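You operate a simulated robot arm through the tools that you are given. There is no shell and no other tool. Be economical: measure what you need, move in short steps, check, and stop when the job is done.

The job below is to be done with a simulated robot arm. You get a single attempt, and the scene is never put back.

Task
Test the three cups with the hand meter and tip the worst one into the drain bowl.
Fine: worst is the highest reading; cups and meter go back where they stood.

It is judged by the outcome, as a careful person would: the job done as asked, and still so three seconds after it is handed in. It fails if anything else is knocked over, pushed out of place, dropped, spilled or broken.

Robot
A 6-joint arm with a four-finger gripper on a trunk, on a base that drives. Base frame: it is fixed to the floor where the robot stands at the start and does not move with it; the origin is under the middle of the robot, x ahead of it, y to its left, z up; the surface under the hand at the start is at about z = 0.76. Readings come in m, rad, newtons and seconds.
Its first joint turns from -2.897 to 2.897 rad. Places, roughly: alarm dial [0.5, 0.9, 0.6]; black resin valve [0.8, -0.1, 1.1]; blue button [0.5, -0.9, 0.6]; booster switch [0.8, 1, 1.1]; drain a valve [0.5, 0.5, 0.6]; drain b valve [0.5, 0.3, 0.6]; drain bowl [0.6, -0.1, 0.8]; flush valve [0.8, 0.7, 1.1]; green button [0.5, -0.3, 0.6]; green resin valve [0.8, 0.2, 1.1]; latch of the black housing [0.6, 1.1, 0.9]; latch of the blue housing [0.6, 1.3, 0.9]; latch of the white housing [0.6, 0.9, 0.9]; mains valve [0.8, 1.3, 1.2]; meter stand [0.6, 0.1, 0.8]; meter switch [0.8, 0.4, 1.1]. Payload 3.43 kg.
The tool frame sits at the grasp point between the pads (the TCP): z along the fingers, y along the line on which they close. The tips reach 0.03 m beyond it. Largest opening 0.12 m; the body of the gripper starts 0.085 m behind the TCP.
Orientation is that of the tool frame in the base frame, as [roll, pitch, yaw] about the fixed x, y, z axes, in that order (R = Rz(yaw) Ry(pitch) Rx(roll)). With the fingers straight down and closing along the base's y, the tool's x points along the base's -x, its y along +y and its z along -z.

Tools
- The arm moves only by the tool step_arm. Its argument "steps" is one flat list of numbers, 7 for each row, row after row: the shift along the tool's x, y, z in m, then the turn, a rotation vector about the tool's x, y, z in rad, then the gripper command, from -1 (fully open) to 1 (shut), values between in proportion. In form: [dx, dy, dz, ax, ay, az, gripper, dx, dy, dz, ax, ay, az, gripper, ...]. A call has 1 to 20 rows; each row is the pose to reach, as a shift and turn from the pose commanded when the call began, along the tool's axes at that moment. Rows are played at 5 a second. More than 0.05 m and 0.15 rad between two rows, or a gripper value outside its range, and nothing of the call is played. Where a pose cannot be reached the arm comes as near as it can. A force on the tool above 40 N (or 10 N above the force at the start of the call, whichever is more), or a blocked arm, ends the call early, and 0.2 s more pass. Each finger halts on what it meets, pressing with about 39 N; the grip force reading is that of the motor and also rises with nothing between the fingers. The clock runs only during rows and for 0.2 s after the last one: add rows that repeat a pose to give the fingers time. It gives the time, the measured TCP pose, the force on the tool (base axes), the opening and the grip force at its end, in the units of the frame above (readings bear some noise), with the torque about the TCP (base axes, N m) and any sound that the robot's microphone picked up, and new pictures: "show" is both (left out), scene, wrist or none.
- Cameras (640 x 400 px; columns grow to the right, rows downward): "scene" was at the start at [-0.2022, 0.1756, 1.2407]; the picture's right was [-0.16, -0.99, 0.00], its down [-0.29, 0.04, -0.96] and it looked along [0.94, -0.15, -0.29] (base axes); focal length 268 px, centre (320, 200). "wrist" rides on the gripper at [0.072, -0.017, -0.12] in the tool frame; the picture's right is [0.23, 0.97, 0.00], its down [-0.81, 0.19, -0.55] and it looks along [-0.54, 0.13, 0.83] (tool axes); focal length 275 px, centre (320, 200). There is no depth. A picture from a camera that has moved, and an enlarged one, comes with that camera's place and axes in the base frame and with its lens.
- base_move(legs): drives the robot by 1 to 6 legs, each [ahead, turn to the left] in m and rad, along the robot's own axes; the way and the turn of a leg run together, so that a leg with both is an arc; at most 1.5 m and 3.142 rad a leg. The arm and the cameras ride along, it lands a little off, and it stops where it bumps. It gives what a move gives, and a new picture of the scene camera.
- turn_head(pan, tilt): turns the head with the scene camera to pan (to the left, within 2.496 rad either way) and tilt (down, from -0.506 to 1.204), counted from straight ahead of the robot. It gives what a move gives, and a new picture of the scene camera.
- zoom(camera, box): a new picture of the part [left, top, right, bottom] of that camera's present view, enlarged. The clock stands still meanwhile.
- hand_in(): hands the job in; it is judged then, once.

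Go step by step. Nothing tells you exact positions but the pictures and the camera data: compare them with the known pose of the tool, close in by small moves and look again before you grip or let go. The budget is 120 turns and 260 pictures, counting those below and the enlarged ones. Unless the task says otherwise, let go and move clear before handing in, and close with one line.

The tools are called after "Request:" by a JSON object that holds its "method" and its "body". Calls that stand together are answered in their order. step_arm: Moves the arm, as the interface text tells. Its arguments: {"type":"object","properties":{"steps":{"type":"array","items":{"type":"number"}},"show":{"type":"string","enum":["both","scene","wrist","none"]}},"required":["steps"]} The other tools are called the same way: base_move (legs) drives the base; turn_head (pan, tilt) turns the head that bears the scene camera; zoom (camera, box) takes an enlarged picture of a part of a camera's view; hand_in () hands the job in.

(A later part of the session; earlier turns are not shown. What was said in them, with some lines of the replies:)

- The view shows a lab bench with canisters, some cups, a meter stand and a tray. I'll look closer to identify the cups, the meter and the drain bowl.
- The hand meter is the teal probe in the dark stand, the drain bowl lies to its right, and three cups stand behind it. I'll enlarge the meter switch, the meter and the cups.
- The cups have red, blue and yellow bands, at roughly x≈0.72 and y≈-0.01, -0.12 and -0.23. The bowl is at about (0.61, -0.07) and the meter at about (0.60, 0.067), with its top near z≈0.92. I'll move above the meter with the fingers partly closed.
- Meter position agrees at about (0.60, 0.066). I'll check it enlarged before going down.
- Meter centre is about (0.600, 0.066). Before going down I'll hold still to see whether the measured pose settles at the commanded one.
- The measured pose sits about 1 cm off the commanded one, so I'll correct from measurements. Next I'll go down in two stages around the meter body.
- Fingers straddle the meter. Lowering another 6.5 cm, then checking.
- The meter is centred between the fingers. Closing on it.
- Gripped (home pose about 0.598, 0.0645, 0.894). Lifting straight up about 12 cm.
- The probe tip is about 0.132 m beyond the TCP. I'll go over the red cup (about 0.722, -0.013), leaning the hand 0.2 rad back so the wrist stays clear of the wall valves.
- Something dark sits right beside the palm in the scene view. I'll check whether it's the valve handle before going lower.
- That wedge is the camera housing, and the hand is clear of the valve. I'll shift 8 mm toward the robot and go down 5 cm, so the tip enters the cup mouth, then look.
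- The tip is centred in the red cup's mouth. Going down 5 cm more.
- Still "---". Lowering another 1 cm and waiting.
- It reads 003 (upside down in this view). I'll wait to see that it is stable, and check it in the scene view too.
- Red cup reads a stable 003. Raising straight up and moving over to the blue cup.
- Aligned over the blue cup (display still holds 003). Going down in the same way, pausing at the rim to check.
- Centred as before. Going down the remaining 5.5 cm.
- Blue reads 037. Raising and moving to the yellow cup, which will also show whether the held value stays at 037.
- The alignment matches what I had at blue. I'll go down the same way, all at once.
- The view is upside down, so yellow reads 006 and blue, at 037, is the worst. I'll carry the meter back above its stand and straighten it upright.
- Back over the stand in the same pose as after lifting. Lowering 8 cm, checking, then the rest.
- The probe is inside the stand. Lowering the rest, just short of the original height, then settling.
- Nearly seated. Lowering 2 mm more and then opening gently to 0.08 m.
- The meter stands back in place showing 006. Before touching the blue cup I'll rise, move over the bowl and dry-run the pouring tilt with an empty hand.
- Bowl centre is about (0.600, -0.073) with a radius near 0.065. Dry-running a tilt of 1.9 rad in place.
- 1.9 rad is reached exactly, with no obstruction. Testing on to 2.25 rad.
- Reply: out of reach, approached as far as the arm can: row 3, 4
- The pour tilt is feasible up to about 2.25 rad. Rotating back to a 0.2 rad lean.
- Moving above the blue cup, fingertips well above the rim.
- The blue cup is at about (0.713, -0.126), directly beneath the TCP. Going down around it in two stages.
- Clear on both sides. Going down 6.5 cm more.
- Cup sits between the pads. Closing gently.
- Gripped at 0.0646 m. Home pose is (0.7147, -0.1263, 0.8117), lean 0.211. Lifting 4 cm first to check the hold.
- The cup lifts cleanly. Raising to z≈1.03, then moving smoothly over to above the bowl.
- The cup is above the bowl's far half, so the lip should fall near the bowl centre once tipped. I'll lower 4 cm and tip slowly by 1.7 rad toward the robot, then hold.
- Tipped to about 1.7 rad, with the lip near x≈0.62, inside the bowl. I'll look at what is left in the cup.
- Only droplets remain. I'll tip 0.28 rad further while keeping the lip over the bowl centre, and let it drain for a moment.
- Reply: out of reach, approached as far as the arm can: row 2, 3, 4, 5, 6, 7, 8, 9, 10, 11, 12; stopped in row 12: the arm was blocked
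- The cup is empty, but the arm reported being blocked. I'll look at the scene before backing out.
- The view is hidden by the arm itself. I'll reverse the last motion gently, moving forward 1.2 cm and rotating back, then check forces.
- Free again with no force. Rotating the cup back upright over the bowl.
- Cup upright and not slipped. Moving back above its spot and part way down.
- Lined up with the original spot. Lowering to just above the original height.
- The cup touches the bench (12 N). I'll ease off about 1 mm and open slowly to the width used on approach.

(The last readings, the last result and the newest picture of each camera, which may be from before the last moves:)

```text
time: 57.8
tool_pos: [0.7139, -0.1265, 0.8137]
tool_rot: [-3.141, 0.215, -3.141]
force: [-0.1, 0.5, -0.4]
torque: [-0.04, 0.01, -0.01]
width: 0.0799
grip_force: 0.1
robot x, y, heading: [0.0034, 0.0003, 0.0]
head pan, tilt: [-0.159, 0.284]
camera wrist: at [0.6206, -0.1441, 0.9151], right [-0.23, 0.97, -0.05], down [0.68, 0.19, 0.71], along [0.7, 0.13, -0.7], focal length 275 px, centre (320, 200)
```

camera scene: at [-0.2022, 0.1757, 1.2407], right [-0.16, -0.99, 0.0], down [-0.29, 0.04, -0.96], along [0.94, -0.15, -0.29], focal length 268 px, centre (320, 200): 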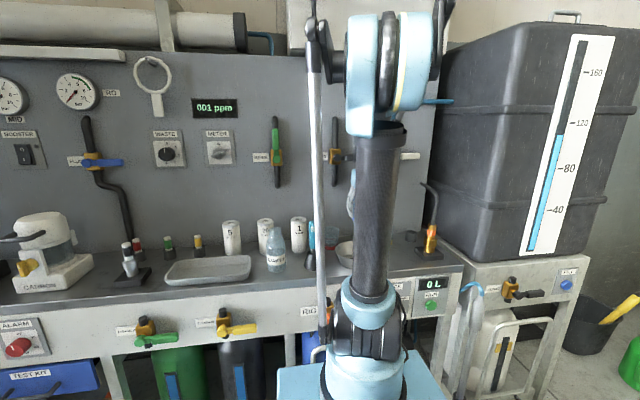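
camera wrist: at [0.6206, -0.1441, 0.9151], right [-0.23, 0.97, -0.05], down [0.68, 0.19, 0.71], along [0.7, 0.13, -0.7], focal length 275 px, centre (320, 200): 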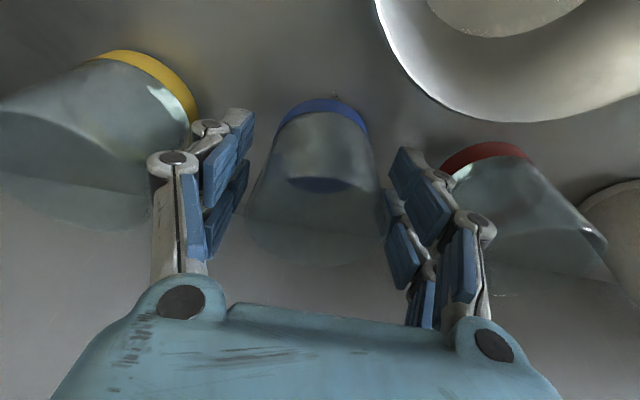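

The cup stands at its original spot. Raising straight up and moving aside for a final look.

Request:
{"method": "step_arm", "body": {"steps": [-0.0084, 0, -0.0391, 0, 0, 0, -0.33, -0.0168, 0, -0.0782, 0, 0, 0, -0.33, -0.0253, 0, -0.1173, 0, 0, 0, -0.33, -0.0337, 0, -0.1564, 0, 0, 0, -0.33, -0.0421, 0, -0.1955, 0, 0, 0, -0.33, -0.0175, 0.0375, -0.201, 0, 0, 0, -0.33, 0.007, 0.075, -0.206, 0, 0, 0, -0.33, 0.0315, 0.1125, -0.211, 0, 0, 0, -0.33, 0.056, 0.15, -0.2165, 0, 0, 0, -0.33, 0.056, 0.19, -0.2165, 0, 0, 0, -0.33, 0.056, 0.19, -0.2165, 0, 0, 0, -0.33]}}

Request:
{"method": "zoom", "body": {"camera": "scene", "box": [270, 190, 430, 290]}}

Request:
{"method": "zoom", "body": {"camera": "wrist", "box": [0, 0, 400, 200]}}

```text
time: 60.2
tool_pos: [0.6147, 0.0644, 1.0129]
tool_rot: [-3.141, 0.214, -3.142]
force: [0.1, 0.0, -0.3]
torque: [-0.01, 0.01, 0.02]
width: 0.0799
grip_force: 0.0
robot x, y, heading: [0.0004, 0.0031, 0.002]
head pan, tilt: [-0.159, 0.284]
camera scene: at [-0.2023, 0.1757, 1.2406], right [-0.16, -0.99, 0.0], down [-0.29, 0.04, -0.96], along [0.94, -0.15, -0.29], focal length 268 px, centre (320, 200)
camera wrist: at [0.521, 0.0475, 1.1141], right [-0.22, 0.97, -0.05], down [0.68, 0.19, 0.71], along [0.7, 0.13, -0.7], focal length 275 px, centre (320, 200)
```

scene: 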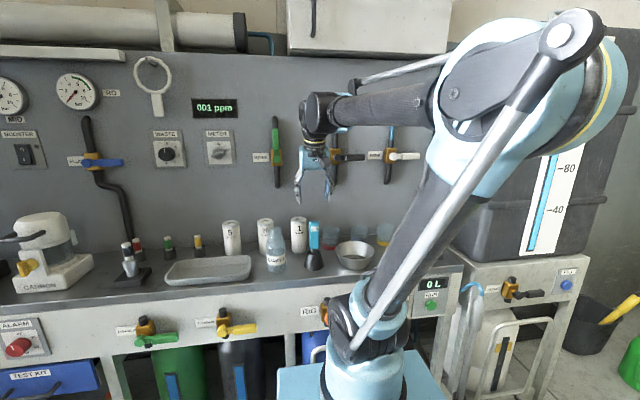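
wrist: 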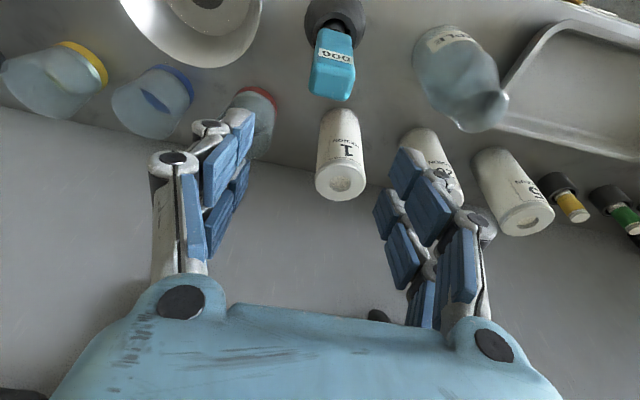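

```text
4.00 times, centred on (350, 240) of scene
camera zoom: at [-0.2023, 0.1757, 1.2406], right [-0.16, -0.99, 0.0], down [-0.29, 0.04, -0.96], along [0.94, -0.15, -0.29], focal length 1074 px, centre (200, 40)
```

zoom: 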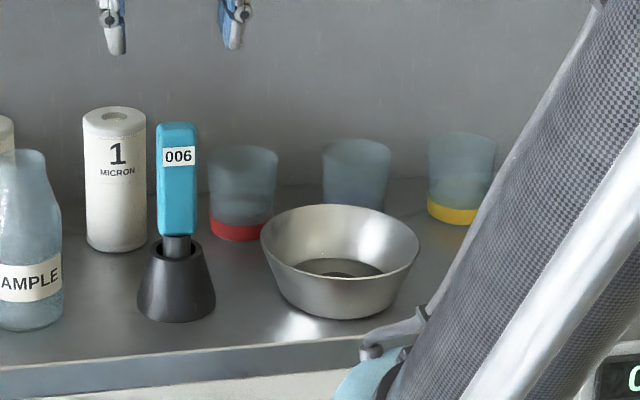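

```text
1.60 times, centred on (200, 100) of wrist
camera zoom: at [0.521, 0.0475, 1.1141], right [-0.22, 0.97, -0.05], down [0.68, 0.19, 0.71], along [0.7, 0.13, -0.7], focal length 440 px, centre (512, 360)
```

zoom: 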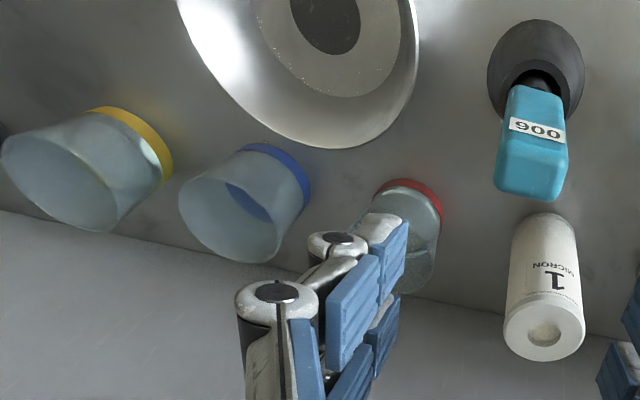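

Everything is in place: the blue cup is empty and back on its spot, the other cups are untouched, and the meter is in its stand. The hand is clear, so I'm handing in.

Request:
{"method": "hand_in", "body": {}}

```text
The job is handed in.
```

I tested all three cups (red 003, blue 037, yellow 006), tipped the worst, blue, into the drain bowl, and put the blue cup and the meter back where they stood.
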